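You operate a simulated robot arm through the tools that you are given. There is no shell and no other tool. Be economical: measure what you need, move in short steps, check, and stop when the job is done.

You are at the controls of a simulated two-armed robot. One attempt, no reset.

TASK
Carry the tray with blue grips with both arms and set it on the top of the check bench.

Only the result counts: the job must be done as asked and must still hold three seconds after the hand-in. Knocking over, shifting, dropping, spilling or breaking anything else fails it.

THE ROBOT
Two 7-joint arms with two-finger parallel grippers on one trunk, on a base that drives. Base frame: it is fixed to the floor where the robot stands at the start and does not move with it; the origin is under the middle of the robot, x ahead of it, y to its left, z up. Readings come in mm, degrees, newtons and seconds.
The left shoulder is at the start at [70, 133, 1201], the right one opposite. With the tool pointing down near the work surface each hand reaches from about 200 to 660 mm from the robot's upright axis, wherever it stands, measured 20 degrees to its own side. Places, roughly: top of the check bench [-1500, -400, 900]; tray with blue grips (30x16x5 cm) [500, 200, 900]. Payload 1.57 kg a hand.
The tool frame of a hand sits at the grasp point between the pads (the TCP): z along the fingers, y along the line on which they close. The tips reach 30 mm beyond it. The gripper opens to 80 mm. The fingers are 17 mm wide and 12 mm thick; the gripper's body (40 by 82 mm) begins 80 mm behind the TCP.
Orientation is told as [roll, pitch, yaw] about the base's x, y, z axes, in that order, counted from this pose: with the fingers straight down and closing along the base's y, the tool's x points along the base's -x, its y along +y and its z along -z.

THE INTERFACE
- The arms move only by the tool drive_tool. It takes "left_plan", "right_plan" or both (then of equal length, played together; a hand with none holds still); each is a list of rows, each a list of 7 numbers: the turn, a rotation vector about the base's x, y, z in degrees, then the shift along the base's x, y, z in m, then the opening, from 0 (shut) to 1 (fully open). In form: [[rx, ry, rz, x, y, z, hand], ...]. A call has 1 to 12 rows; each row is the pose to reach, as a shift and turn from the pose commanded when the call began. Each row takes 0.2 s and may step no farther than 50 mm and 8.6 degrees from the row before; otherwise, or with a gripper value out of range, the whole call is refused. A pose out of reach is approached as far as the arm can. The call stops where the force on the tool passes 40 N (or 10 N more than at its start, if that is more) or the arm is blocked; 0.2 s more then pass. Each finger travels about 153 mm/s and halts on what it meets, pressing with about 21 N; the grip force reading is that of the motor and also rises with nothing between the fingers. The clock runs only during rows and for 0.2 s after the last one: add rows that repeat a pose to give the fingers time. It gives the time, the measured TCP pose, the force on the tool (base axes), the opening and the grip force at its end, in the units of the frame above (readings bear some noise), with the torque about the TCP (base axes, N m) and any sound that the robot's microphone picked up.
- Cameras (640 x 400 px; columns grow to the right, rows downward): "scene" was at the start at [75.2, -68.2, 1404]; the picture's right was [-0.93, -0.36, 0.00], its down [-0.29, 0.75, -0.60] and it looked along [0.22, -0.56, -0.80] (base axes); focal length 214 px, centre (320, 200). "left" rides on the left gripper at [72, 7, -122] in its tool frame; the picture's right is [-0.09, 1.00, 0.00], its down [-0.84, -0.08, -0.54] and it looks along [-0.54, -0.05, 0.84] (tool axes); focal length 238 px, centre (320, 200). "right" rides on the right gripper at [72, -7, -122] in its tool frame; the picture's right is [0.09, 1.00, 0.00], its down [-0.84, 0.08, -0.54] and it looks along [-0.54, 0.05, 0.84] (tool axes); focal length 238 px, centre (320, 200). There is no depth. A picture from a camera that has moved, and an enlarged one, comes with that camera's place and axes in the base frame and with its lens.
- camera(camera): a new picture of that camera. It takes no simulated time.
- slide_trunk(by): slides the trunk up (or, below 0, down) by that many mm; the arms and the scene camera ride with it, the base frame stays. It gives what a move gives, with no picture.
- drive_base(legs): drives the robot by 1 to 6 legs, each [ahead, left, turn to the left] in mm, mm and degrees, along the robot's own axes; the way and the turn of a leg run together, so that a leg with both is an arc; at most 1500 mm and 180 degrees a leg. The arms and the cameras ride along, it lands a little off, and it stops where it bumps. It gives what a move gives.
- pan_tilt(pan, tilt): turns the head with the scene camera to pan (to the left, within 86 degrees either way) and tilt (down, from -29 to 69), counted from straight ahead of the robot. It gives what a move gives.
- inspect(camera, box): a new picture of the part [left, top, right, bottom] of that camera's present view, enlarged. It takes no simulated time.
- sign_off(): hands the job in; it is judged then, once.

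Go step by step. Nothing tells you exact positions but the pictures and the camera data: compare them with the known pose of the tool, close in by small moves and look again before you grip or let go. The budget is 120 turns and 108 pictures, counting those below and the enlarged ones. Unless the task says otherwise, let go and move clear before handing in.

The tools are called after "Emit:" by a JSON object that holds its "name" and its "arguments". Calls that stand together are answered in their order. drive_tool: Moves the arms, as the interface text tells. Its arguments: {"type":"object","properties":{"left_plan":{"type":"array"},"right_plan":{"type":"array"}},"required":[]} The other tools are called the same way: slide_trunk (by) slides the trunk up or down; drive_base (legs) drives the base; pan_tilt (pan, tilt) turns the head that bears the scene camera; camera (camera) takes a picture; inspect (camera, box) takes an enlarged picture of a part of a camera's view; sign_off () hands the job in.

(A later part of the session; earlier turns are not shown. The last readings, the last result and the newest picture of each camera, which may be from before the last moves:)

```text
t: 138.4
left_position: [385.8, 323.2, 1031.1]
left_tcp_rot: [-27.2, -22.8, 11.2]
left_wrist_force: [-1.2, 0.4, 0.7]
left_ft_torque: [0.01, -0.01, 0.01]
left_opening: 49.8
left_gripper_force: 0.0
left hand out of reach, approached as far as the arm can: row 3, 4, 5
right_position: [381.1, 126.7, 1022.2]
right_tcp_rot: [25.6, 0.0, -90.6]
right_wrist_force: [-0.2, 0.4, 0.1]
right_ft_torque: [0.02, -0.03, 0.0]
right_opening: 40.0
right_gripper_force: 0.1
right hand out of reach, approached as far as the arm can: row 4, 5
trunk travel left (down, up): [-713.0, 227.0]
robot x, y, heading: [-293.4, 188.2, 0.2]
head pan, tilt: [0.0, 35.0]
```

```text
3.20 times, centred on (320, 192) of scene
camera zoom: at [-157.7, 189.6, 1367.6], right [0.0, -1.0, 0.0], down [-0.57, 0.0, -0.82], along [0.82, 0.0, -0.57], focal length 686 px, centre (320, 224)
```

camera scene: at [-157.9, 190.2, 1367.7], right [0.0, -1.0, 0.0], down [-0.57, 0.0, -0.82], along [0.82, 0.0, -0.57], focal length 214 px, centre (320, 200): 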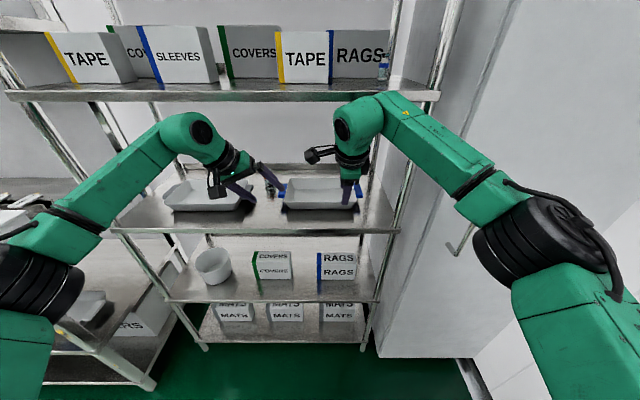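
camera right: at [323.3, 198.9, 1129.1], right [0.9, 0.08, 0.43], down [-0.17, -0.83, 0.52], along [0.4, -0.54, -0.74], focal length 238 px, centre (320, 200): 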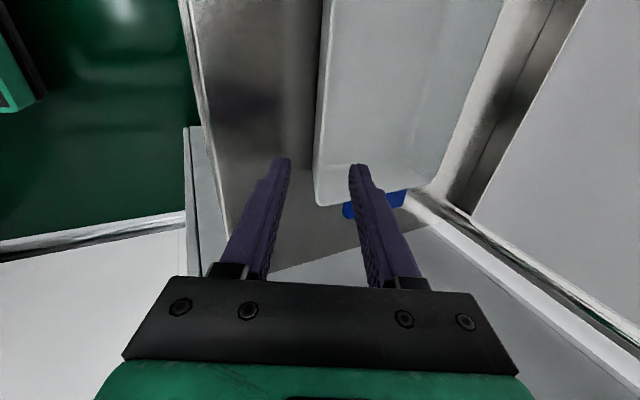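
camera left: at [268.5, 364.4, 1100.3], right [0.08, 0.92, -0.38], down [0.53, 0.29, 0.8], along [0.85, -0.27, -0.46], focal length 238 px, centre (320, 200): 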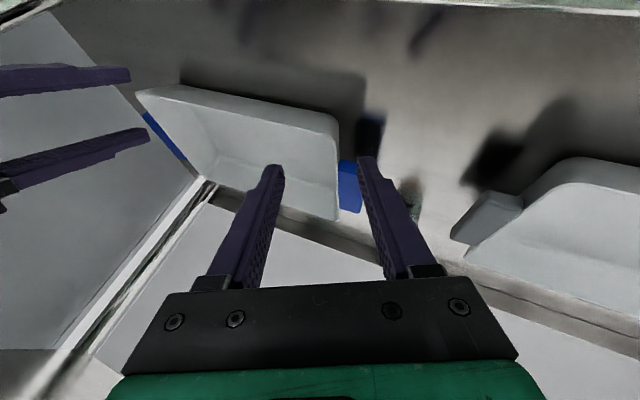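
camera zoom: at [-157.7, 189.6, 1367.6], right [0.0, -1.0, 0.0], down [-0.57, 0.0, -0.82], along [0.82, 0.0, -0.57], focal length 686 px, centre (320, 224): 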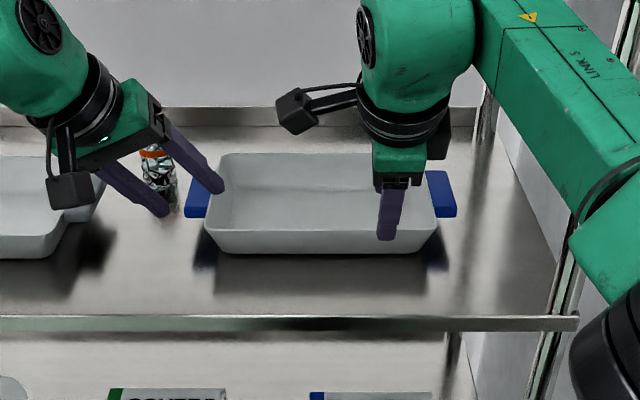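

Out of reach at this stand-off; I pull the hands back a little and drive the base 110 mm closer.

Emit:
{"name": "drive_tool", "arguments": {"left_plan": [[0, 0, 0, -0.02, 0.01, 0, 0.62], [0, 0, 0, -0.04, 0.023, 0, 0.62]], "right_plan": [[0, 0, 0, -0.05, 0, 0, 0.5], [0, 0, 0, -0.1, 0, 0, 0.5]]}}

Emit:
{"name": "drive_base", "arguments": {"legs": [[110, 0, 0]]}}

Emit:
{"name": "camera", "arguments": {"camera": "left"}}

Emit:
{"name": "camera", "arguments": {"camera": "right"}}

```text
t: 139.0
left_position: [343.3, 349.2, 1034.5]
left_tcp_rot: [-27.4, -23.0, 11.2]
left_wrist_force: [-0.3, 0.7, -0.6]
left_ft_torque: [-0.05, -0.06, 0.01]
left_opening: 49.7
left_gripper_force: 0.1
right_position: [275.2, 130.3, 1025.8]
right_tcp_rot: [25.3, -0.2, -90.8]
right_wrist_force: [-0.3, 0.4, -0.3]
right_ft_torque: [-0.03, 0.0, -0.05]
right_opening: 39.8
right_gripper_force: 0.0
trunk travel left (down, up): [-713.0, 227.0]
robot x, y, heading: [-294.1, 187.2, 0.4]
head pan, tilt: [0.0, 35.0]
```

```text
t: 140.2
left_position: [457.6, 346.3, 1033.3]
left_tcp_rot: [-27.2, -22.8, 11.0]
left_wrist_force: [0.0, 0.0, -0.7]
left_ft_torque: [-0.02, 0.01, -0.01]
left_opening: 49.5
left_gripper_force: 0.0
right_position: [390.7, 127.9, 1026.0]
right_tcp_rot: [25.2, -0.1, -90.7]
right_wrist_force: [0.9, 0.2, -0.1]
right_ft_torque: [0.01, -0.02, -0.01]
right_opening: 40.0
right_gripper_force: 0.0
trunk travel left (down, up): [-713.0, 227.0]
robot x, y, heading: [-182.1, 189.3, -0.1]
head pan, tilt: [0.0, 35.0]
```

```text
32 pictures are left
camera left: at [339.5, 387.7, 1102.8], right [0.09, 0.92, -0.38], down [0.53, 0.28, 0.8], along [0.85, -0.27, -0.46], focal length 238 px, centre (320, 200)
```

left: 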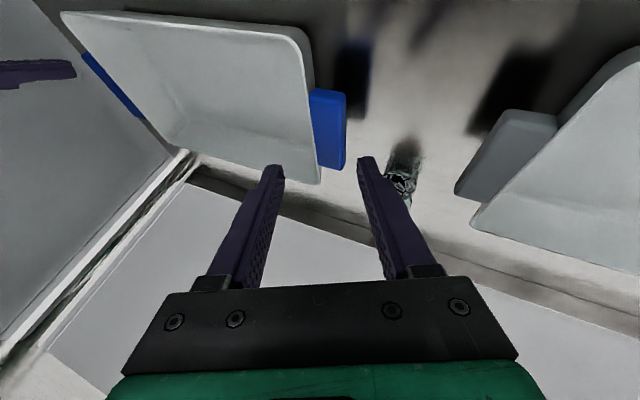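

```text
31 pictures are left
camera right: at [333.5, 199.8, 1131.9], right [0.9, 0.08, 0.42], down [-0.17, -0.83, 0.53], along [0.4, -0.55, -0.74], focal length 238 px, centre (320, 200)
```

right: 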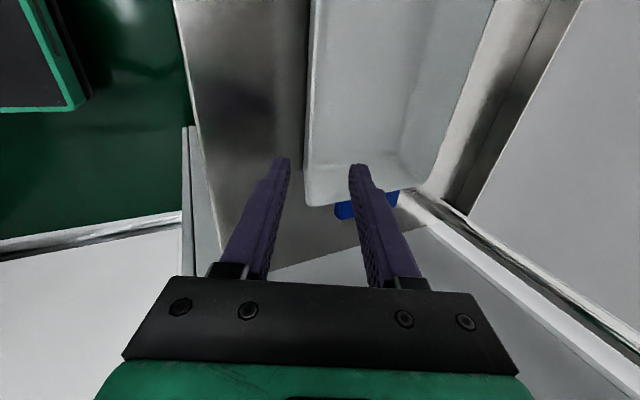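

Refined: left tab outer edge y≈341, x 440–512; front rim x≈407. Descend both hands over the walls.

Emit:
{"name": "drive_tool", "arguments": {"left_plan": [[0, 0, 0, 0.004, -0.004, -0.012, 0.62], [0, 0, 0, 0.008, -0.008, -0.024, 0.62], [0, 0, 0, 0.012, -0.012, -0.036, 0.62], [0, 0, 0, 0.015, -0.015, -0.046, 0.62], [0, 0, 0, 0.018, -0.017, -0.056, 0.62], [0, 0, 0, 0.021, -0.019, -0.064, 0.62]], "right_plan": [[0, 0, 0, 0.002, 0, -0.012, 0.5], [0, 0, 0, 0.005, 0, -0.024, 0.5], [0, 0, 0, 0.008, 0, -0.036, 0.5], [0, 0, 0, 0.012, 0, -0.046, 0.5], [0, 0, 0, 0.017, 0, -0.056, 0.5], [0, 0, 0, 0.021, 0, -0.064, 0.5]]}}

Emit:
{"name": "camera", "arguments": {"camera": "left"}}

Emit:
{"name": "camera", "arguments": {"camera": "right"}}

```text
t: 141.6
left_position: [479.1, 328.3, 969.4]
left_tcp_rot: [-27.1, -22.8, 11.1]
left_wrist_force: [0.5, 0.3, 0.1]
left_ft_torque: [-0.02, 0.0, 0.03]
left_opening: 49.6
left_gripper_force: 0.0
right_position: [411.4, 128.5, 959.7]
right_tcp_rot: [25.3, -0.1, -90.7]
right_wrist_force: [0.0, -0.2, 3.3]
right_ft_torque: [0.01, 0.03, -0.01]
right_opening: 39.1
right_gripper_force: 0.2
trunk travel left (down, up): [-713.0, 227.0]
robot x, y, heading: [-186.3, 187.6, -0.2]
head pan, tilt: [0.0, 35.0]
```

```text
30 pictures are left
camera left: at [361.4, 368.6, 1037.8], right [0.09, 0.92, -0.38], down [0.53, 0.28, 0.8], along [0.85, -0.27, -0.46], focal length 238 px, centre (320, 200)
```

left: 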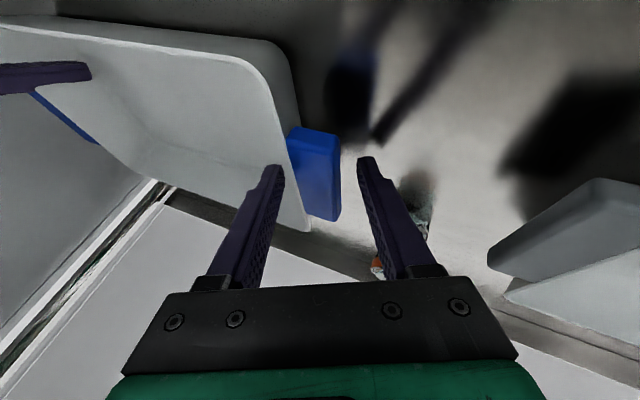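

```text
29 pictures are left
camera right: at [354.7, 200.5, 1067.1], right [0.9, 0.08, 0.42], down [-0.17, -0.83, 0.52], along [0.4, -0.55, -0.74], focal length 238 px, centre (320, 200)
```

right: 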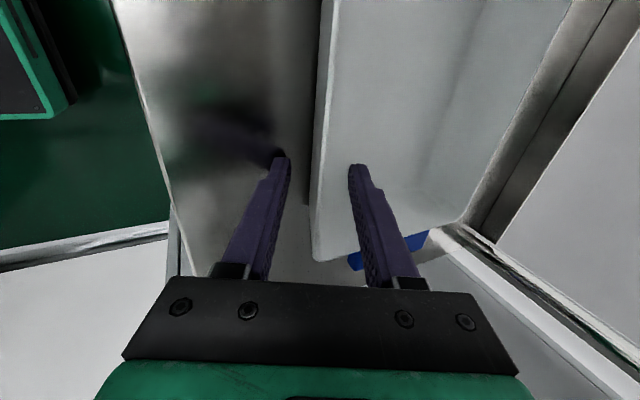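

Both straddle correctly. Small trim, then close both grippers.

Emit:
{"name": "drive_tool", "arguments": {"left_plan": [[0, 0, 0, 0.001, -0.001, -0.003, 0.62], [0, 0, 0, 0.002, -0.002, -0.005, 0.5], [0, 0, 0, 0.002, -0.002, -0.005, 0.42], [0, 0, 0, 0.002, -0.002, -0.005, 0.3], [0, 0, 0, 0.002, -0.002, -0.005, 0.1], [0, 0, 0, 0.002, -0.002, -0.005, 0], [0, 0, 0, 0.002, -0.002, -0.005, 0]], "right_plan": [[0, 0, 0, 0, 0, 0.002, 0.5], [0, 0, 0, 0, 0, 0.003, 0.4], [0, 0, 0, 0, 0, 0.003, 0.3], [0, 0, 0, 0, 0, 0.003, 0.2], [0, 0, 0, 0, 0, 0.003, 0.1], [0, 0, 0, 0, 0, 0.003, 0], [0, 0, 0, 0, 0, 0.003, 0]]}}

Emit:
{"name": "camera", "arguments": {"camera": "left"}}

Emit:
{"name": "camera", "arguments": {"camera": "right"}}

```text
t: 143.2
left_position: [481.4, 326.6, 963.2]
left_tcp_rot: [-27.2, -22.8, 11.2]
left_wrist_force: [5.0, 2.8, 2.6]
left_ft_torque: [0.1, -0.4, 0.63]
left_opening: 31.9
left_gripper_force: 21.0
right_position: [412.4, 128.7, 962.5]
right_tcp_rot: [25.1, -0.2, -90.7]
right_wrist_force: [-5.0, -3.2, -0.2]
right_ft_torque: [-0.4, 0.8, 0.22]
right_opening: 6.0
right_gripper_force: 20.9
trunk travel left (down, up): [-713.0, 227.0]
robot x, y, heading: [-183.7, 189.9, -0.1]
head pan, tilt: [0.0, 35.0]
```

```text
28 pictures are left
camera left: at [364.4, 366.8, 1032.7], right [0.09, 0.92, -0.38], down [0.53, 0.29, 0.8], along [0.85, -0.27, -0.46], focal length 238 px, centre (320, 200)
```

left: 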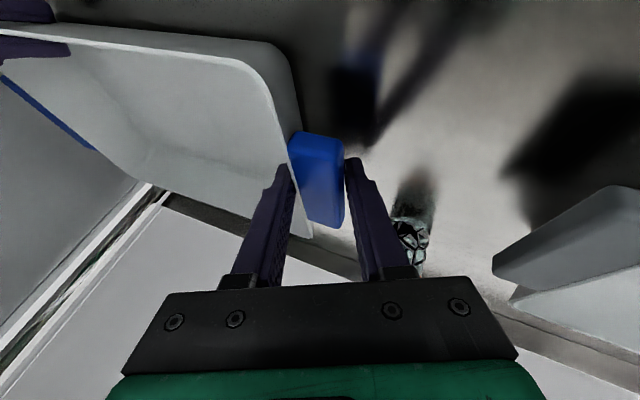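

```text
27 pictures are left
camera right: at [355.7, 200.0, 1069.3], right [0.9, 0.08, 0.42], down [-0.17, -0.83, 0.53], along [0.39, -0.55, -0.74], focal length 238 px, centre (320, 200)
```

right: 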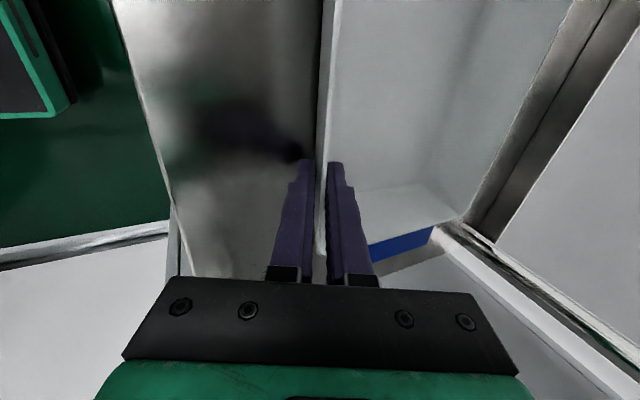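

Firm grip: 32 mm across tab+wall on the left, 6 mm wall pinch on the right. Lift 50 mm with the trunk and check.

Emit:
{"name": "slide_trunk", "arguments": {"by": 15}}

Emit:
{"name": "slide_trunk", "arguments": {"by": 35}}

Emit:
{"name": "camera", "arguments": {"camera": "scene"}}

```text
t: 143.8
left_position: [481.7, 326.5, 977.5]
left_tcp_rot: [-27.2, -22.7, 11.1]
left_wrist_force: [4.0, 4.1, 3.5]
left_ft_torque: [-0.02, -0.38, 0.58]
left_opening: 31.7
left_gripper_force: 21.1
right_position: [413.5, 127.6, 977.1]
right_tcp_rot: [25.1, -0.3, -90.8]
right_wrist_force: [-5.1, -3.9, -5.4]
right_ft_torque: [-0.82, 0.77, 0.06]
right_opening: 6.3
right_gripper_force: 20.5
trunk travel left (down, up): [-728.0, 212.0]
robot x, y, heading: [-184.1, 187.1, 0.2]
head pan, tilt: [0.0, 35.0]
```

```text
t: 144.6
left_position: [481.6, 325.9, 1013.1]
left_tcp_rot: [-27.3, -22.7, 11.1]
left_wrist_force: [5.4, 5.8, 3.7]
left_ft_torque: [0.03, -0.4, 0.53]
left_opening: 31.8
left_gripper_force: 21.0
right_position: [413.6, 128.2, 1011.9]
right_tcp_rot: [25.1, -0.3, -90.8]
right_wrist_force: [-5.5, -6.8, -5.5]
right_ft_torque: [-0.81, 0.75, 0.06]
right_opening: 6.1
right_gripper_force: 21.0
trunk travel left (down, up): [-763.0, 177.0]
robot x, y, heading: [-184.6, 190.9, 0.3]
head pan, tilt: [0.0, 35.0]
```

```text
26 pictures are left
camera scene: at [-45.3, 190.2, 1417.6], right [0.0, -1.0, 0.0], down [-0.57, 0.0, -0.82], along [0.82, 0.0, -0.57], focal length 214 px, centre (320, 200)
```

scene: 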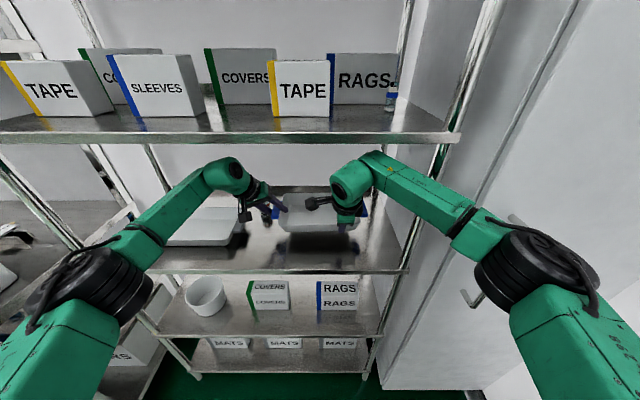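

Lifted and level. Back out slightly, raise, then go left and back as before.

Emit:
{"name": "drive_base", "arguments": {"legs": [[-110, 0, 0]]}}

Emit:
{"name": "slide_trunk", "arguments": {"by": 50}}

Emit:
{"name": "drive_base", "arguments": {"legs": [[0, 250, 0]]}}

Emit:
{"name": "camera", "arguments": {"camera": "scene"}}

```text
t: 145.8
left_position: [374.5, 326.0, 1011.2]
left_tcp_rot: [-27.2, -22.6, 11.1]
left_wrist_force: [5.8, 8.5, 1.7]
left_ft_torque: [0.11, -0.44, 0.54]
left_opening: 31.9
left_gripper_force: 20.9
right_position: [305.7, 127.6, 1012.0]
right_tcp_rot: [24.9, -0.2, -90.7]
right_wrist_force: [-6.3, -8.6, -4.3]
right_ft_torque: [-0.76, 0.8, 0.08]
right_opening: 5.4
right_gripper_force: 20.7
trunk travel left (down, up): [-763.0, 177.0]
robot x, y, heading: [-290.2, 192.1, 0.1]
head pan, tilt: [0.0, 35.0]
```

```text
t: 146.7
left_position: [373.7, 325.7, 1063.0]
left_tcp_rot: [-27.1, -22.7, 11.1]
left_wrist_force: [1.8, -0.4, 1.9]
left_ft_torque: [-0.15, -0.48, 0.01]
left_opening: 31.7
left_gripper_force: 20.2
right_position: [305.6, 126.8, 1062.7]
right_tcp_rot: [25.1, -0.2, -90.7]
right_wrist_force: [-0.6, 0.9, -4.4]
right_ft_torque: [-0.34, 0.73, 0.28]
right_opening: 5.3
right_gripper_force: 20.5
trunk travel left (down, up): [-813.0, 127.0]
robot x, y, heading: [-291.1, 186.1, 0.1]
head pan, tilt: [0.0, 35.0]
```

```text
t: 148.5
left_position: [372.5, 572.3, 1062.5]
left_tcp_rot: [-27.1, -22.7, 11.2]
left_wrist_force: [-0.6, -1.7, 1.1]
left_ft_torque: [0.0, -0.41, -0.26]
left_opening: 31.8
left_gripper_force: 21.2
right_position: [304.0, 374.5, 1061.9]
right_tcp_rot: [25.1, -0.2, -90.7]
right_wrist_force: [0.6, 0.5, -3.9]
right_ft_torque: [-0.48, 0.72, 0.21]
right_opening: 5.5
right_gripper_force: 21.0
trunk travel left (down, up): [-813.0, 127.0]
robot x, y, heading: [-292.6, 436.0, 0.1]
head pan, tilt: [0.0, 35.0]
```

```text
25 pictures are left
camera scene: at [-154.7, 436.1, 1467.6], right [0.0, -1.0, 0.0], down [-0.57, 0.0, -0.82], along [0.82, 0.0, -0.57], focal length 214 px, centre (320, 200)
```

scene: 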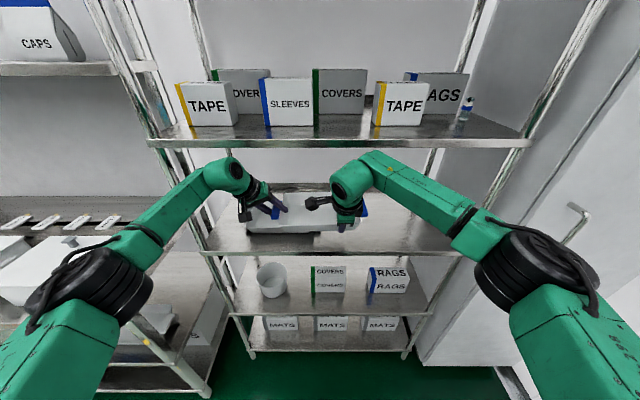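

Holding well. Continue out to the aisle, raise, and turn to the bench.

Emit:
{"name": "drive_base", "arguments": {"legs": [[-370, 80, 0]]}}

Emit:
{"name": "drive_base", "arguments": {"legs": [[-300, 500, 0]]}}

Emit:
{"name": "slide_trunk", "arguments": {"by": 120}}

Emit:
{"name": "drive_base", "arguments": {"legs": [[0, 0, -90]]}}

Emit:
{"name": "drive_base", "arguments": {"legs": [[0, -650, 0]]}}

Emit:
{"name": "camera", "arguments": {"camera": "scene"}}

```text
t: 150.9
left_position: [1.3, 651.4, 1062.2]
left_tcp_rot: [-27.0, -22.7, 10.7]
left_wrist_force: [-0.4, -0.8, 1.0]
left_ft_torque: [-0.01, -0.42, -0.26]
left_opening: 31.6
left_gripper_force: 21.2
right_position: [-68.5, 455.4, 1061.3]
right_tcp_rot: [25.0, -0.3, -91.0]
right_wrist_force: [0.9, 0.7, -3.0]
right_ft_torque: [-0.42, 0.72, 0.22]
right_opening: 5.1
right_gripper_force: 20.6
trunk travel left (down, up): [-813.0, 127.0]
robot x, y, heading: [-666.8, 518.6, -0.3]
head pan, tilt: [0.0, 35.0]
```

```text
t: 154.2
left_position: [-298.9, 1147.4, 1063.0]
left_tcp_rot: [-27.0, -22.6, 11.0]
left_wrist_force: [-0.6, -0.5, 0.5]
left_ft_torque: [-0.01, -0.48, -0.21]
left_opening: 31.5
left_gripper_force: 20.6
right_position: [-368.6, 949.4, 1061.0]
right_tcp_rot: [25.0, -0.1, -90.9]
right_wrist_force: [0.6, 0.5, -2.9]
right_ft_torque: [-0.34, 0.7, 0.24]
right_opening: 4.5
right_gripper_force: 21.5
trunk travel left (down, up): [-813.0, 127.0]
robot x, y, heading: [-970.5, 1011.8, 0.1]
head pan, tilt: [0.0, 35.0]
```

```text
t: 155.7
left_position: [-300.0, 1147.0, 1181.7]
left_tcp_rot: [-27.2, -22.7, 11.0]
left_wrist_force: [0.7, -1.8, 0.5]
left_ft_torque: [-0.01, -0.5, -0.09]
left_opening: 31.8
left_gripper_force: 21.4
right_position: [-368.9, 950.4, 1181.7]
right_tcp_rot: [25.0, -0.2, -90.8]
right_wrist_force: [-0.3, 1.4, -2.7]
right_ft_torque: [-0.3, 0.7, 0.23]
right_opening: 4.5
right_gripper_force: 20.3
trunk travel left (down, up): [-933.0, 7.0]
robot x, y, heading: [-965.0, 1010.3, 0.2]
head pan, tilt: [0.0, 35.0]
```

```text
t: 159.9
left_position: [-812.4, 349.5, 1182.4]
left_tcp_rot: [-27.1, -22.7, -77.6]
left_wrist_force: [-3.4, 1.1, 0.8]
left_ft_torque: [-0.53, -0.05, -0.22]
left_opening: 32.2
left_gripper_force: 21.0
right_position: [-1012.2, 415.5, 1182.6]
right_tcp_rot: [25.2, -0.2, -179.4]
right_wrist_force: [3.7, -1.1, -2.3]
right_ft_torque: [0.65, 0.16, 0.29]
right_opening: 4.3
right_gripper_force: 21.4
trunk travel left (down, up): [-933.0, 7.0]
robot x, y, heading: [-967.2, 1013.9, -88.4]
head pan, tilt: [0.0, 35.0]
```

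```text
t: 163.5
left_position: [-1448.9, 334.0, 1182.1]
left_tcp_rot: [-27.1, -22.7, -77.1]
left_wrist_force: [-0.3, 0.1, 0.6]
left_ft_torque: [-0.46, -0.04, -0.27]
left_opening: 32.1
left_gripper_force: 21.0
right_position: [-1648.2, 396.2, 1182.8]
right_tcp_rot: [25.1, -0.2, -178.8]
right_wrist_force: [0.9, 0.1, -2.5]
right_ft_torque: [0.67, 0.33, 0.23]
right_opening: 4.1
right_gripper_force: 20.9
trunk travel left (down, up): [-933.0, 7.0]
robot x, y, heading: [-1608.7, 993.1, -87.9]
head pan, tilt: [0.0, 35.0]
```

```text
24 pictures are left
camera scene: at [-1602.0, 857.0, 1587.6], right [-1.0, -0.03, 0.0], down [-0.02, 0.57, -0.82], along [0.03, -0.82, -0.57], focal length 214 px, centre (320, 200)
```

scene: 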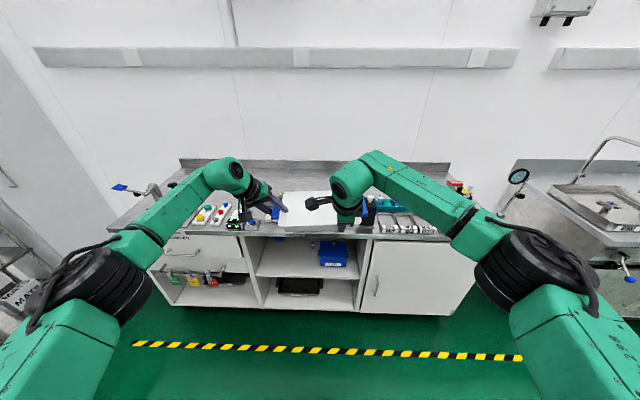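

I check the right pinch, whose opening has drifted from 6 to 4 mm.

Emit:
{"name": "camera", "arguments": {"camera": "right"}}

Emit:
{"name": "camera", "arguments": {"camera": "left"}}

Emit:
{"name": "inspect", "arguments": {"camera": "scene", "box": [180, 140, 460, 260]}}

```text
23 pictures are left
camera right: at [-1576.5, 455.3, 1289.1], right [0.11, -0.9, 0.42], down [-0.84, 0.14, 0.53], along [-0.53, -0.41, -0.74], focal length 238 px, centre (320, 200)
```

right: 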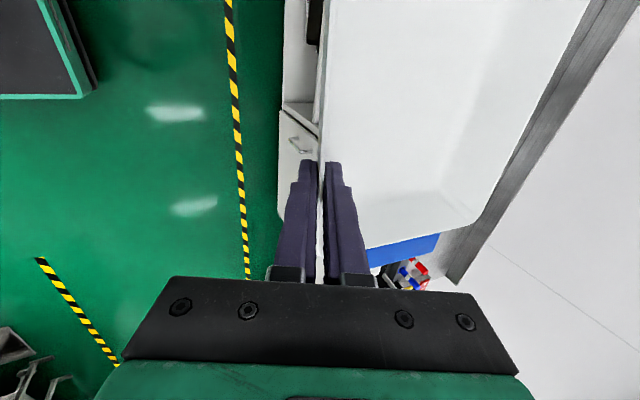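

```text
22 pictures are left
camera left: at [-1412.3, 453.4, 1251.8], right [0.92, -0.06, -0.38], down [0.3, -0.52, 0.8], along [-0.25, -0.85, -0.46], focal length 238 px, centre (320, 200)
```

left: 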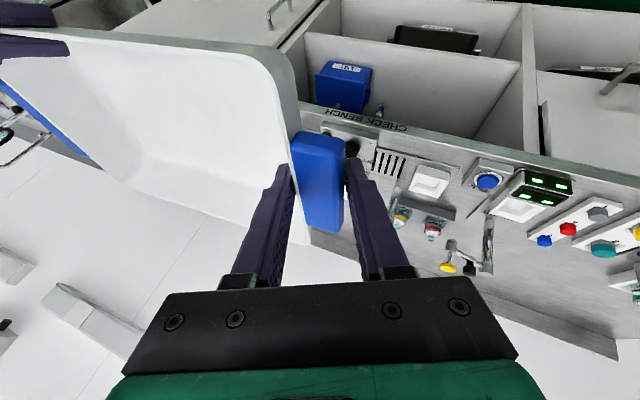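

```text
2.29 times, centred on (320, 200) of scene
camera zoom: at [-1602.0, 857.0, 1587.6], right [-1.0, -0.03, 0.0], down [-0.02, 0.57, -0.82], along [0.03, -0.82, -0.57], focal length 490 px, centre (320, 200)
```

zoom: 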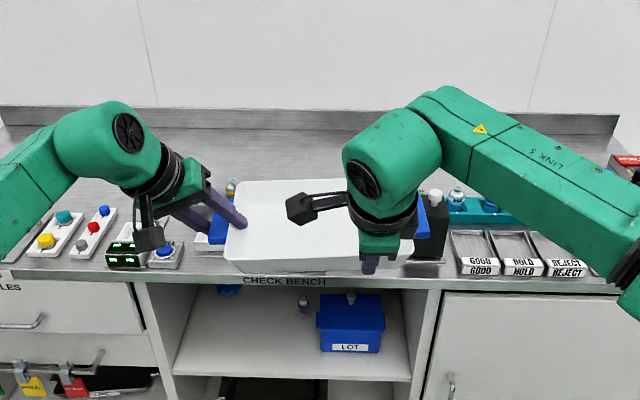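

Grip is sound. I correct the heading, shift right ~100 mm, and lower the hands relative to the shoulders so the elbows ride high over the clamps.

Emit:
{"name": "drive_base", "arguments": {"legs": [[0, -95, -2.1]]}}

Emit:
{"name": "drive_tool", "arguments": {"left_plan": [[0, 0, 0, 0, 0, -0.01, 0], [0, 0, 0, 0, 0, -0.02, 0], [0, 0, 0, 0, 0, -0.03, 0], [0, 0, 0, 0, 0, -0.04, 0], [0, 0, 0, 0, 0, -0.05, 0], [0, 0, 0, 0, 0, -0.06, 0]], "right_plan": [[0, 0, 0, 0, 0, -0.01, 0], [0, 0, 0, 0, 0, -0.02, 0], [0, 0, 0, 0, 0, -0.03, 0], [0, 0, 0, 0, 0, -0.04, 0], [0, 0, 0, 0, 0, -0.05, 0], [0, 0, 0, 0, 0, -0.06, 0]]}}

Emit:
{"name": "camera", "arguments": {"camera": "scene"}}

```text
t: 164.6
left_position: [-1559.1, 327.1, 1181.8]
left_tcp_rot: [-27.7, -22.7, -79.1]
left_wrist_force: [-0.1, -0.2, 0.8]
left_ft_torque: [-0.44, 0.01, -0.33]
left_opening: 32.1
left_gripper_force: 20.9
right_position: [-1757.1, 397.1, 1182.2]
right_tcp_rot: [25.0, -0.7, 179.1]
right_wrist_force: [1.5, -0.5, -2.2]
right_ft_torque: [0.7, 0.4, 0.24]
right_opening: 3.8
right_gripper_force: 21.8
trunk travel left (down, up): [-933.0, 7.0]
robot x, y, heading: [-1700.6, 997.4, -90.2]
head pan, tilt: [0.0, 35.0]
```

```text
t: 166.0
left_position: [-1566.3, 328.0, 1121.6]
left_tcp_rot: [-27.0, -22.7, -79.2]
left_wrist_force: [0.1, -1.7, -0.9]
left_ft_torque: [-0.65, 0.0, -0.06]
left_opening: 32.2
left_gripper_force: 20.3
right_position: [-1763.7, 397.4, 1121.2]
right_tcp_rot: [25.0, -0.2, 179.2]
right_wrist_force: [-1.1, 2.5, -0.7]
right_ft_torque: [0.69, -0.13, 0.45]
right_opening: 3.7
right_gripper_force: 20.9
trunk travel left (down, up): [-933.0, 7.0]
robot x, y, heading: [-1697.3, 993.9, -90.1]
head pan, tilt: [0.0, 35.0]
```

```text
20 pictures are left
camera scene: at [-1702.4, 855.2, 1587.6], right [-1.0, 0.0, 0.0], down [0.0, 0.57, -0.82], along [0.0, -0.82, -0.57], focal length 214 px, centre (320, 200)
```

scene: 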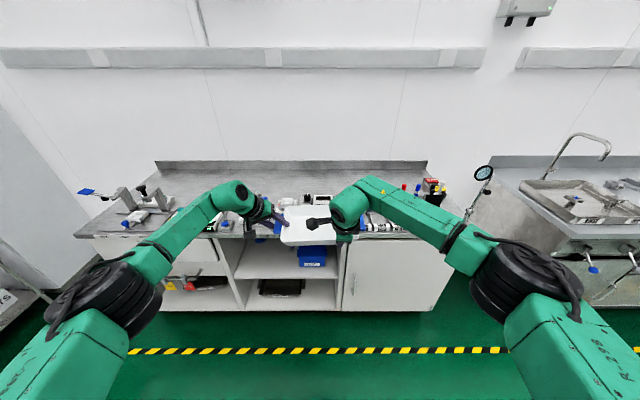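

Elbows ride at z≈1290, tray bottom ≈1074, clear of the black box (1035). Advance 500 mm, then check.

Emit:
{"name": "drive_base", "arguments": {"legs": [[350, 0, 0]]}}

Emit:
{"name": "camera", "arguments": {"camera": "scene"}}

Emit:
{"name": "drive_base", "arguments": {"legs": [[150, 0, 0]]}}

Emit:
{"name": "camera", "arguments": {"camera": "scene"}}

```text
t: 168.3
left_position: [-1561.1, -19.8, 1124.5]
left_tcp_rot: [-27.2, -22.9, -78.7]
left_wrist_force: [3.7, -1.0, 0.7]
left_ft_torque: [-0.53, -0.06, -0.26]
left_opening: 32.2
left_gripper_force: 20.6
right_position: [-1759.2, 50.0, 1123.8]
right_tcp_rot: [25.1, -0.3, 179.6]
right_wrist_force: [-3.2, 0.3, -2.8]
right_ft_torque: [0.66, 0.3, 0.25]
right_opening: 3.2
right_gripper_force: 20.9
trunk travel left (down, up): [-933.0, 7.0]
robot x, y, heading: [-1702.2, 644.4, -89.7]
head pan, tilt: [0.0, 35.0]
```

```text
19 pictures are left
camera scene: at [-1701.0, 508.8, 1588.0], right [-1.0, 0.0, 0.0], down [0.0, 0.57, -0.82], along [0.0, -0.82, -0.57], focal length 214 px, centre (320, 200)
```

scene: 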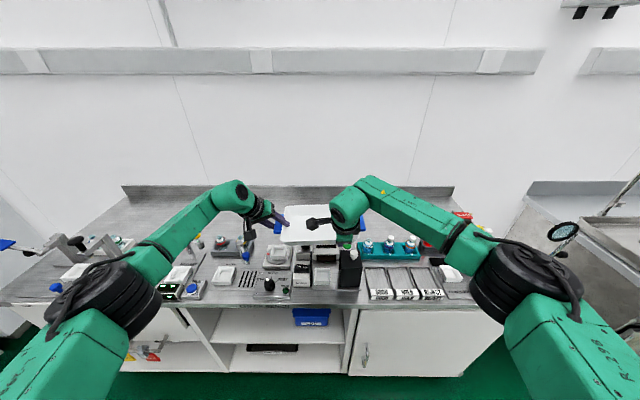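

```text
t: 169.6
left_position: [-1564.0, -168.0, 1124.8]
left_tcp_rot: [-27.3, -22.9, -78.9]
left_wrist_force: [0.8, 0.3, 0.6]
left_ft_torque: [-0.54, -0.05, -0.19]
left_opening: 32.0
left_gripper_force: 20.8
right_position: [-1760.3, -98.2, 1123.0]
right_tcp_rot: [25.2, -0.3, 179.4]
right_wrist_force: [-0.7, 0.7, -2.4]
right_ft_torque: [0.68, 0.26, 0.25]
right_opening: 3.3
right_gripper_force: 21.1
trunk travel left (down, up): [-933.0, 7.0]
robot x, y, heading: [-1701.5, 493.1, -89.9]
head pan, tilt: [0.0, 35.0]
```

```text
18 pictures are left
camera scene: at [-1701.0, 361.4, 1588.1], right [-1.0, 0.0, 0.0], down [0.0, 0.57, -0.82], along [0.0, -0.82, -0.57], focal length 214 px, centre (320, 200)
```

scene: 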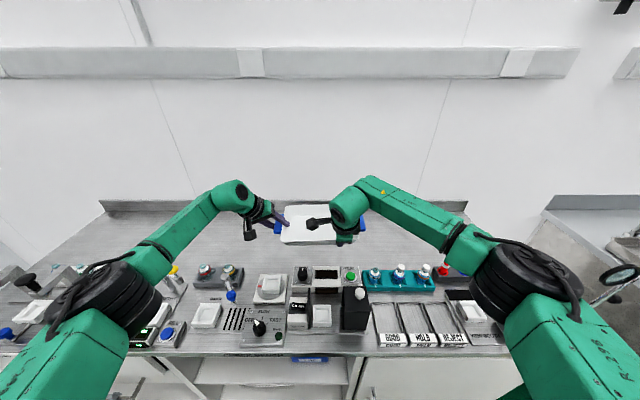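

Tray passes well above everything. Advance another ~140 mm in two legs.

Emit:
{"name": "drive_base", "arguments": {"legs": [[100, 0, 0]]}}

Emit:
{"name": "drive_base", "arguments": {"legs": [[45, 0, 0]]}}

Emit:
{"name": "drive_tool", "arguments": {"left_plan": [[0, 0, 0, 0, 0, -0.01, 0], [0, 0, 0, 0, 0, -0.02, 0], [0, 0, 0, 0, 0, -0.03, 0], [0, 0, 0, 0, 0, -0.04, 0], [0, 0, 0, 0, 0, -0.05, 0], [0, 0, 0, 0, 0, -0.06, 0]], "right_plan": [[0, 0, 0, 0, 0, -0.01, 0], [0, 0, 0, 0, 0, -0.02, 0], [0, 0, 0, 0, 0, -0.03, 0], [0, 0, 0, 0, 0, -0.04, 0], [0, 0, 0, 0, 0, -0.05, 0], [0, 0, 0, 0, 0, -0.06, 0]]}}

Emit:
{"name": "camera", "arguments": {"camera": "scene"}}

Emit:
{"name": "camera", "arguments": {"camera": "right"}}

```text
t: 170.8
left_position: [-1562.1, -262.8, 1126.2]
left_tcp_rot: [-27.3, -23.2, -78.8]
left_wrist_force: [0.6, 0.7, 1.2]
left_ft_torque: [-0.51, -0.1, -0.24]
left_opening: 31.9
left_gripper_force: 21.2
right_position: [-1760.1, -193.1, 1123.4]
right_tcp_rot: [25.2, -0.3, 179.6]
right_wrist_force: [0.6, 0.4, -2.8]
right_ft_torque: [0.63, 0.23, 0.25]
right_opening: 2.8
right_gripper_force: 20.6
trunk travel left (down, up): [-933.0, 7.0]
robot x, y, heading: [-1697.0, 396.2, -89.8]
head pan, tilt: [0.0, 35.0]
```

```text
t: 171.7
left_position: [-1561.7, -305.8, 1127.5]
left_tcp_rot: [-27.4, -23.2, -78.8]
left_wrist_force: [0.6, 1.1, 0.4]
left_ft_torque: [-0.57, -0.12, -0.24]
left_opening: 32.5
left_gripper_force: 20.8
right_position: [-1759.7, -236.3, 1125.4]
right_tcp_rot: [25.4, -0.3, 179.6]
right_wrist_force: [0.0, 1.6, -1.5]
right_ft_torque: [0.63, 0.18, 0.25]
right_opening: 2.9
right_gripper_force: 20.4
trunk travel left (down, up): [-933.0, 7.0]
robot x, y, heading: [-1698.4, 353.1, -90.0]
head pan, tilt: [0.0, 35.0]
```

```text
t: 173.1
left_position: [-1551.2, -290.1, 1078.2]
left_tcp_rot: [-27.3, -22.7, -78.9]
left_wrist_force: [-15.1, -1.2, -3.9]
left_ft_torque: [-0.06, -0.1, 0.42]
left_opening: 32.3
left_gripper_force: 20.9
left hand out of reach, approached as far as the arm can: row 2, 3, 4, 5, 6
right_position: [-1759.0, -241.9, 1062.9]
right_tcp_rot: [25.0, 0.0, 179.7]
right_wrist_force: [14.3, 0.8, 1.8]
right_ft_torque: [-0.05, -0.46, 0.65]
right_opening: 4.0
right_gripper_force: 21.0
trunk travel left (down, up): [-933.0, 7.0]
robot x, y, heading: [-1697.3, 351.9, -89.9]
head pan, tilt: [0.0, 35.0]
```

```text
17 pictures are left
camera scene: at [-1702.2, 214.9, 1587.6], right [-1.0, 0.0, 0.0], down [0.0, 0.57, -0.82], along [0.0, -0.82, -0.57], focal length 214 px, centre (320, 200)
```

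scene: 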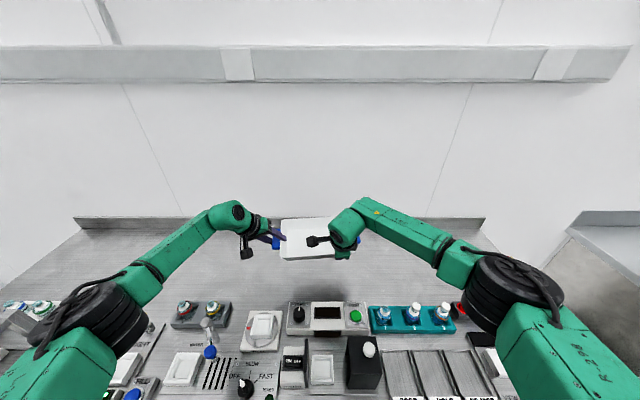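

```text
16 pictures are left
camera right: at [-1686.8, -185.4, 1170.1], right [0.09, -0.9, 0.42], down [-0.84, 0.16, 0.52], along [-0.54, -0.4, -0.74], focal length 238 px, centre (320, 200)
```

right: 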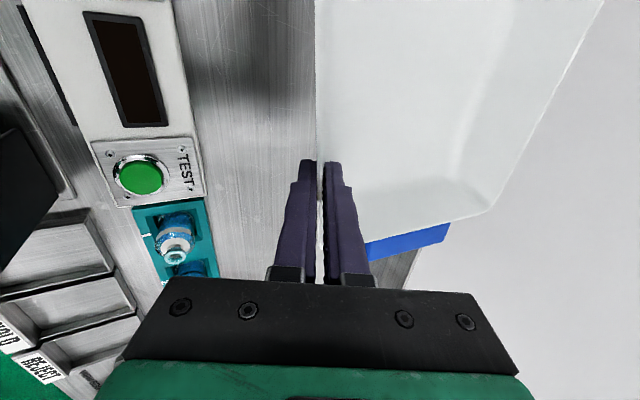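

The left arm hit its reach limit, so I bring the right hand back into step with it, then use the trunk for the rest of the descent.

Emit:
{"name": "drive_tool", "arguments": {"right_plan": [[0, 0, 0, 0.003, 0.007, 0.005, 0], [0, 0, 0, 0.006, 0.014, 0.01, 0], [0, 0, 0, 0.009, 0.021, 0.0135, 0]]}}

Emit:
{"name": "slide_trunk", "arguments": {"by": -60}}

Emit:
{"name": "camera", "arguments": {"camera": "scene"}}

Emit:
{"name": "camera", "arguments": {"camera": "left"}}

```text
t: 173.9
left_position: [-1548.1, -292.6, 1076.9]
left_tcp_rot: [-27.2, -22.7, -78.8]
left_wrist_force: [-4.3, 4.7, 3.2]
left_ft_torque: [0.18, -0.12, -0.72]
left_opening: 32.4
left_gripper_force: 21.4
right_position: [-1752.6, -221.7, 1074.1]
right_tcp_rot: [25.0, -0.5, 179.2]
right_wrist_force: [4.6, -4.5, -3.8]
right_ft_torque: [0.17, 0.71, 0.1]
right_opening: 2.8
right_gripper_force: 21.0
trunk travel left (down, up): [-933.0, 7.0]
robot x, y, heading: [-1699.0, 353.4, -90.0]
head pan, tilt: [0.0, 35.0]
```

```text
t: 174.9
left_position: [-1546.8, -290.8, 1017.2]
left_tcp_rot: [-27.1, -22.8, -78.6]
left_wrist_force: [7.8, -0.9, 0.4]
left_ft_torque: [-0.04, -0.28, -0.48]
left_opening: 32.5
left_gripper_force: 20.7
right_position: [-1751.2, -220.8, 1014.9]
right_tcp_rot: [24.9, -0.4, 179.4]
right_wrist_force: [-8.2, 1.3, -3.3]
right_ft_torque: [0.24, 0.45, 0.15]
right_opening: 2.5
right_gripper_force: 20.7
trunk travel left (down, up): [-873.0, 67.0]
robot x, y, heading: [-1697.6, 355.9, -90.1]
head pan, tilt: [0.0, 35.0]
```

```text
15 pictures are left
camera scene: at [-1700.7, 215.4, 1527.6], right [-1.0, 0.0, 0.0], down [0.0, 0.57, -0.82], along [0.0, -0.82, -0.57], focal length 214 px, centre (320, 200)
```

scene: 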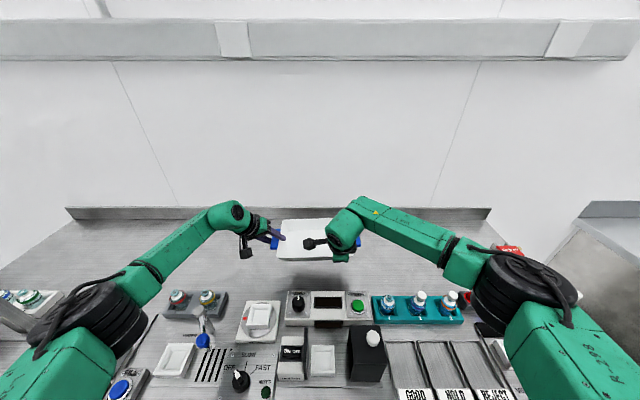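

```text
14 pictures are left
camera left: at [-1509.0, -173.4, 1086.6], right [0.92, -0.08, -0.38], down [0.29, -0.52, 0.8], along [-0.27, -0.85, -0.46], focal length 238 px, centre (320, 200)
```

left: 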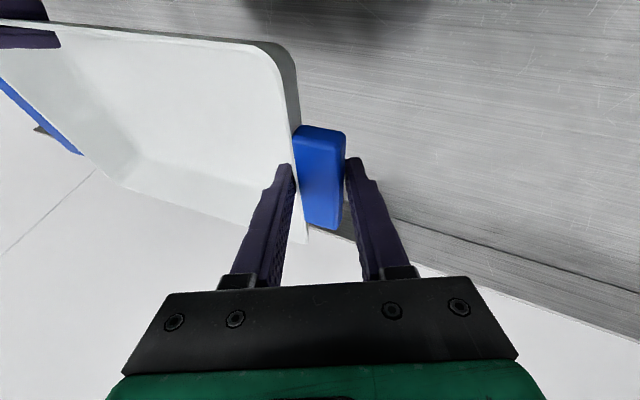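

Over free bench. Lower further with the trunk, then in small tool steps to contact.

Emit:
{"name": "slide_trunk", "arguments": {"by": -38}}

Emit:
{"name": "drive_tool", "arguments": {"left_plan": [[0, 0, 0, 0, 0, -0.003, 0], [0, 0, 0, 0, 0, -0.006, 0], [0, 0, 0, 0, 0, -0.009, 0], [0, 0, 0, 0, 0, -0.012, 0]], "right_plan": [[0, 0, 0, 0, 0, -0.003, 0], [0, 0, 0, 0, 0, -0.006, 0], [0, 0, 0, 0, 0, -0.009, 0], [0, 0, 0, 0, 0, -0.012, 0]]}}

Emit:
{"name": "camera", "arguments": {"camera": "right"}}

```text
t: 175.7
left_position: [-1548.0, -291.0, 979.5]
left_tcp_rot: [-27.1, -22.9, -78.6]
left_wrist_force: [14.6, -5.4, 0.2]
left_ft_torque: [-0.24, -0.27, -0.2]
left_opening: 32.2
left_gripper_force: 20.9
right_position: [-1752.5, -220.4, 977.8]
right_tcp_rot: [24.9, -0.4, 179.5]
right_wrist_force: [-16.0, 5.9, -1.3]
right_ft_torque: [0.3, 0.16, 0.32]
right_opening: 2.9
right_gripper_force: 21.1
trunk travel left (down, up): [-835.0, 105.0]
robot x, y, heading: [-1698.2, 349.2, -89.7]
head pan, tilt: [0.0, 35.0]
```

```text
t: 176.7
left_position: [-1547.4, -291.3, 970.1]
left_tcp_rot: [-27.1, -22.7, -78.5]
left_wrist_force: [18.7, -6.7, -1.3]
left_ft_torque: [-0.27, -0.57, -0.27]
left_opening: 32.6
left_gripper_force: 20.9
left hand out of reach, approached as far as the arm can: row 4
right_position: [-1751.2, -221.2, 964.0]
right_tcp_rot: [24.9, -0.4, 179.3]
right_wrist_force: [-18.3, 5.8, 0.1]
right_ft_torque: [0.29, 0.24, 0.3]
right_opening: 2.9
right_gripper_force: 20.5
trunk travel left (down, up): [-835.0, 105.0]
robot x, y, heading: [-1697.5, 349.9, -90.1]
head pan, tilt: [0.0, 35.0]
```

```text
13 pictures are left
camera right: at [-1678.3, -165.4, 1072.1], right [0.09, -0.9, 0.42], down [-0.83, 0.17, 0.53], along [-0.55, -0.39, -0.74], focal length 238 px, centre (320, 200)
```

right: 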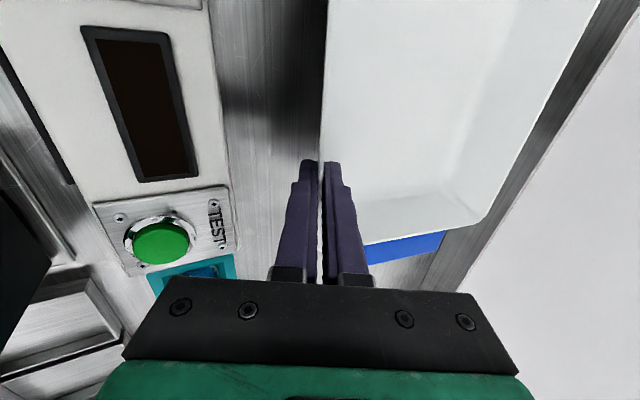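

No contact yet. Relieve the squeeze with the right hand and continue down by trunk in small steps.

Emit:
{"name": "drive_tool", "arguments": {"right_plan": [[0, 0, 0, -0.0015, 0, 0.002, 0], [0, 0, 0, -0.003, 0, 0.004, 0]]}}

Emit:
{"name": "slide_trunk", "arguments": {"by": -8}}

Emit:
{"name": "slide_trunk", "arguments": {"by": -5}}

```text
t: 177.3
left_position: [-1550.2, -291.5, 970.8]
left_tcp_rot: [-27.2, -22.7, -78.5]
left_wrist_force: [11.0, -2.1, 4.2]
left_ft_torque: [0.02, -0.11, -0.32]
left_opening: 32.4
left_gripper_force: 20.8
right_position: [-1753.2, -221.8, 968.6]
right_tcp_rot: [25.1, -0.4, 179.5]
right_wrist_force: [-11.3, 2.5, -5.2]
right_ft_torque: [0.4, 0.83, 0.05]
right_opening: 3.0
right_gripper_force: 20.7
trunk travel left (down, up): [-835.0, 105.0]
robot x, y, heading: [-1700.2, 353.4, -89.9]
head pan, tilt: [0.0, 35.0]
```

```text
t: 177.9
left_position: [-1549.9, -291.0, 963.8]
left_tcp_rot: [-27.3, -22.7, -78.4]
left_wrist_force: [5.5, -0.5, 2.5]
left_ft_torque: [-0.09, -0.05, -0.27]
left_opening: 32.3
left_gripper_force: 20.9
right_position: [-1753.5, -222.0, 961.7]
right_tcp_rot: [25.0, -0.1, 179.5]
right_wrist_force: [-4.9, 1.6, -5.3]
right_ft_torque: [0.44, 0.76, 0.03]
right_opening: 2.9
right_gripper_force: 21.1
trunk travel left (down, up): [-827.0, 113.0]
robot x, y, heading: [-1697.2, 355.4, -90.0]
head pan, tilt: [0.0, 35.0]
```

```text
t: 178.4
left_position: [-1550.8, -290.8, 957.5]
left_tcp_rot: [-27.1, -22.7, -78.5]
left_wrist_force: [-0.3, 0.6, 1.4]
left_ft_torque: [-0.19, 0.0, -0.29]
left_opening: 32.1
left_gripper_force: 20.7
right_position: [-1752.5, -221.2, 955.7]
right_tcp_rot: [25.0, -0.1, 179.6]
right_wrist_force: [0.0, -1.0, -3.7]
right_ft_torque: [0.47, 0.58, 0.12]
right_opening: 2.7
right_gripper_force: 20.9
trunk travel left (down, up): [-822.0, 118.0]
robot x, y, heading: [-1699.6, 351.9, -90.1]
head pan, tilt: [0.0, 35.0]
```

Emit:
{"name": "slide_trunk", "arguments": {"by": -5}}

Emit:
{"name": "slide_trunk", "arguments": {"by": -4}}

Emit:
{"name": "camera", "arguments": {"camera": "left"}}

```text
t: 178.9
left_position: [-1549.0, -290.2, 952.0]
left_tcp_rot: [-27.0, -22.8, -78.6]
left_wrist_force: [-3.9, 2.1, 0.7]
left_ft_torque: [-0.22, -0.08, -0.29]
left_opening: 32.2
left_gripper_force: 20.9
right_position: [-1752.7, -222.6, 951.2]
right_tcp_rot: [25.0, -0.1, 179.6]
right_wrist_force: [3.5, -1.1, -2.2]
right_ft_torque: [0.47, 0.21, 0.28]
right_opening: 3.1
right_gripper_force: 20.9
trunk travel left (down, up): [-817.0, 123.0]
robot x, y, heading: [-1700.6, 355.7, -89.9]
head pan, tilt: [0.0, 35.0]
```

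```text
t: 179.5
left_position: [-1549.2, -290.9, 947.5]
left_tcp_rot: [-27.0, -22.7, -78.6]
left_wrist_force: [-6.7, 1.4, -0.7]
left_ft_torque: [-0.33, -0.03, -0.33]
left_opening: 32.1
left_gripper_force: 20.8
right_position: [-1753.2, -222.2, 947.4]
right_tcp_rot: [25.1, -0.1, 179.4]
right_wrist_force: [6.7, -1.8, -1.0]
right_ft_torque: [0.44, 0.04, 0.42]
right_opening: 3.0
right_gripper_force: 21.2
trunk travel left (down, up): [-813.0, 127.0]
robot x, y, heading: [-1698.9, 351.2, -90.1]
head pan, tilt: [0.0, 35.0]
```

```text
12 pictures are left
camera left: at [-1511.2, -172.1, 1017.4], right [0.92, -0.08, -0.38], down [0.29, -0.53, 0.8], along [-0.26, -0.85, -0.46], focal length 238 px, centre (320, 200)
```

left: 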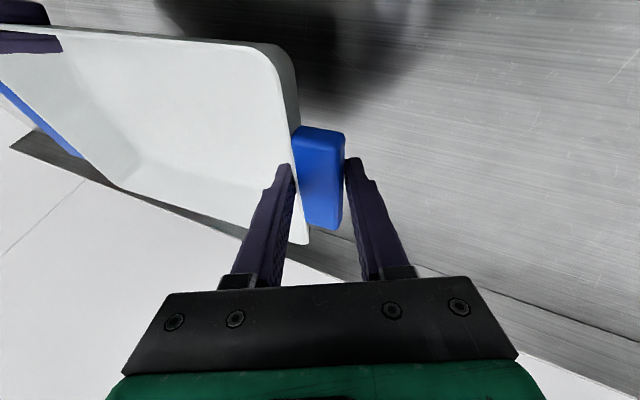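

Still a little above the bench. Continue.

Emit:
{"name": "slide_trunk", "arguments": {"by": -6}}

Emit:
{"name": "slide_trunk", "arguments": {"by": -5}}

Emit:
{"name": "camera", "arguments": {"camera": "left"}}

```text
t: 180.0
left_position: [-1548.4, -290.8, 941.9]
left_tcp_rot: [-27.0, -22.7, -78.6]
left_wrist_force: [-10.2, 2.9, -1.8]
left_ft_torque: [-0.3, -0.02, -0.34]
left_opening: 32.2
left_gripper_force: 20.7
right_position: [-1751.7, -222.4, 941.0]
right_tcp_rot: [24.9, -0.2, 179.5]
right_wrist_force: [10.2, -2.0, -0.4]
right_ft_torque: [0.36, -0.13, 0.44]
right_opening: 2.8
right_gripper_force: 20.7
trunk travel left (down, up): [-807.0, 133.0]
robot x, y, heading: [-1701.3, 350.5, -90.1]
head pan, tilt: [0.0, 35.0]
```

```text
t: 180.6
left_position: [-1549.3, -290.9, 936.9]
left_tcp_rot: [-27.1, -22.7, -78.5]
left_wrist_force: [-12.3, 4.7, -2.0]
left_ft_torque: [-0.35, -0.04, -0.36]
left_opening: 32.1
left_gripper_force: 20.5
right_position: [-1752.9, -222.5, 937.4]
right_tcp_rot: [25.0, -0.2, 179.5]
right_wrist_force: [13.4, -4.3, -0.3]
right_ft_torque: [0.3, -0.17, 0.48]
right_opening: 2.8
right_gripper_force: 21.2
trunk travel left (down, up): [-802.0, 138.0]
robot x, y, heading: [-1695.2, 351.4, -90.0]
head pan, tilt: [0.0, 35.0]
```

```text
11 pictures are left
camera left: at [-1511.3, -172.1, 1006.4], right [0.92, -0.08, -0.38], down [0.29, -0.53, 0.8], along [-0.26, -0.85, -0.46], focal length 238 px, centre (320, 200)
```

left: 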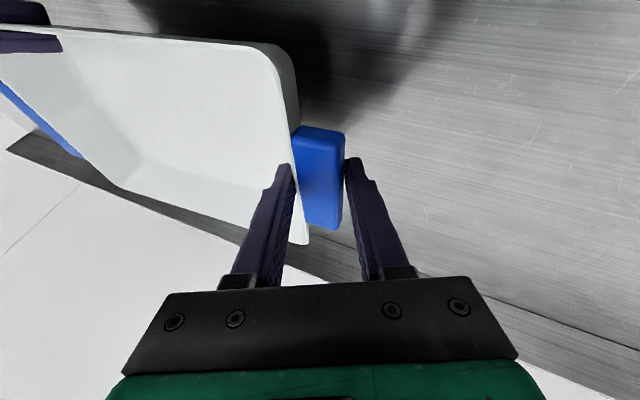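

Emit:
{"name": "drive_tool", "arguments": {"right_plan": [[0, 0, 0, 0.001, 0, 0, 0], [0, 0, 0, 0.002, 0, 0, 0]]}}

Emit:
{"name": "slide_trunk", "arguments": {"by": -6}}

Emit:
{"name": "slide_trunk", "arguments": {"by": -5}}

Emit:
{"name": "slide_trunk", "arguments": {"by": -4}}

```text
t: 181.2
left_position: [-1548.9, -290.6, 937.5]
left_tcp_rot: [-27.1, -22.7, -78.5]
left_wrist_force: [-10.8, 3.3, -3.2]
left_ft_torque: [-0.32, -0.13, -0.44]
left_opening: 32.5
left_gripper_force: 21.1
right_position: [-1752.5, -220.9, 937.5]
right_tcp_rot: [25.0, -0.3, 179.5]
right_wrist_force: [10.7, -3.1, 0.6]
right_ft_torque: [0.25, -0.26, 0.54]
right_opening: 2.9
right_gripper_force: 20.1
trunk travel left (down, up): [-802.0, 138.0]
robot x, y, heading: [-1695.8, 350.8, -89.7]
head pan, tilt: [0.0, 35.0]
```

```text
t: 181.7
left_position: [-1548.2, -290.8, 930.6]
left_tcp_rot: [-27.2, -22.7, -78.5]
left_wrist_force: [-9.0, 3.9, -3.1]
left_ft_torque: [-0.27, -0.16, -0.4]
left_opening: 32.3
left_gripper_force: 20.6
right_position: [-1752.4, -220.5, 930.3]
right_tcp_rot: [25.0, -0.3, 179.5]
right_wrist_force: [9.0, -2.3, 1.0]
right_ft_torque: [0.24, -0.29, 0.52]
right_opening: 2.8
right_gripper_force: 20.9
trunk travel left (down, up): [-796.0, 144.0]
robot x, y, heading: [-1702.7, 349.0, -89.8]
head pan, tilt: [0.0, 35.0]
```

```text
t: 182.2
left_position: [-1548.5, -291.2, 926.0]
left_tcp_rot: [-27.0, -22.7, -78.4]
left_wrist_force: [-8.3, 2.5, -2.2]
left_ft_torque: [-0.16, -0.15, -0.41]
left_opening: 32.2
left_gripper_force: 21.3
right_position: [-1752.0, -221.3, 926.6]
right_tcp_rot: [24.9, -0.3, 179.5]
right_wrist_force: [9.4, -2.9, 0.2]
right_ft_torque: [0.21, -0.27, 0.5]
right_opening: 2.7
right_gripper_force: 20.5
trunk travel left (down, up): [-791.0, 149.0]
robot x, y, heading: [-1697.1, 351.4, -90.0]
head pan, tilt: [0.0, 35.0]
```

```text
t: 182.8
left_position: [-1549.0, -290.7, 922.3]
left_tcp_rot: [-27.1, -22.6, -78.6]
left_wrist_force: [-7.5, 2.2, -2.0]
left_ft_torque: [-0.13, -0.13, -0.35]
left_opening: 32.3
left_gripper_force: 20.4
right_position: [-1751.9, -221.6, 919.6]
right_tcp_rot: [24.9, -0.2, 179.5]
right_wrist_force: [7.1, -2.2, -0.1]
right_ft_torque: [0.18, -0.07, 0.45]
right_opening: 2.9
right_gripper_force: 21.2
trunk travel left (down, up): [-787.0, 153.0]
robot x, y, heading: [-1697.8, 352.3, -89.7]
head pan, tilt: [0.0, 35.0]
```

Emit:
{"name": "inspect", "arguments": {"camera": "scene", "box": [120, 180, 520, 400]}}

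Emit:
{"name": "inspect", "arguments": {"camera": "left", "box": [0, 0, 440, 275]}}

```text
1.60 times, centred on (320, 290) of scene
camera zoom: at [-1700.5, 214.5, 1441.5], right [-1.0, 0.0, 0.0], down [0.0, 0.57, -0.82], along [0.0, -0.82, -0.57], focal length 343 px, centre (320, 56)
```

zoom: 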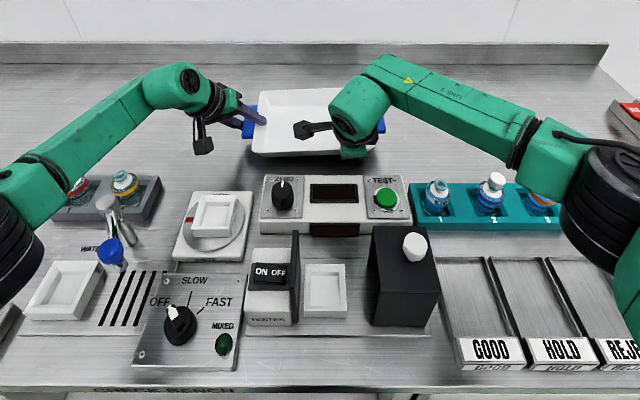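

```text
1.45 times, centred on (220, 138) of left
camera zoom: at [-1510.7, -172.2, 991.5], right [0.92, -0.08, -0.38], down [0.29, -0.52, 0.8], along [-0.26, -0.85, -0.46], focal length 347 px, centre (466, 291)
```

zoom: 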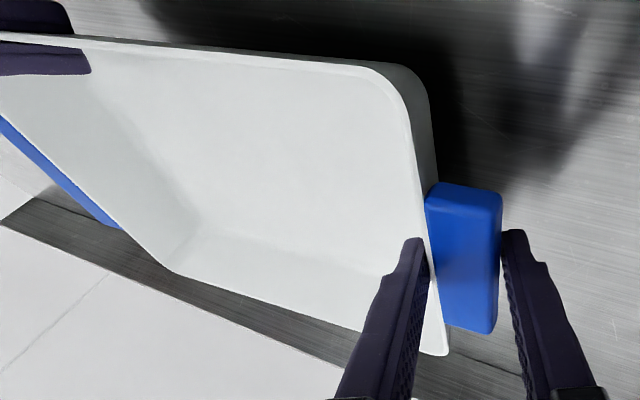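

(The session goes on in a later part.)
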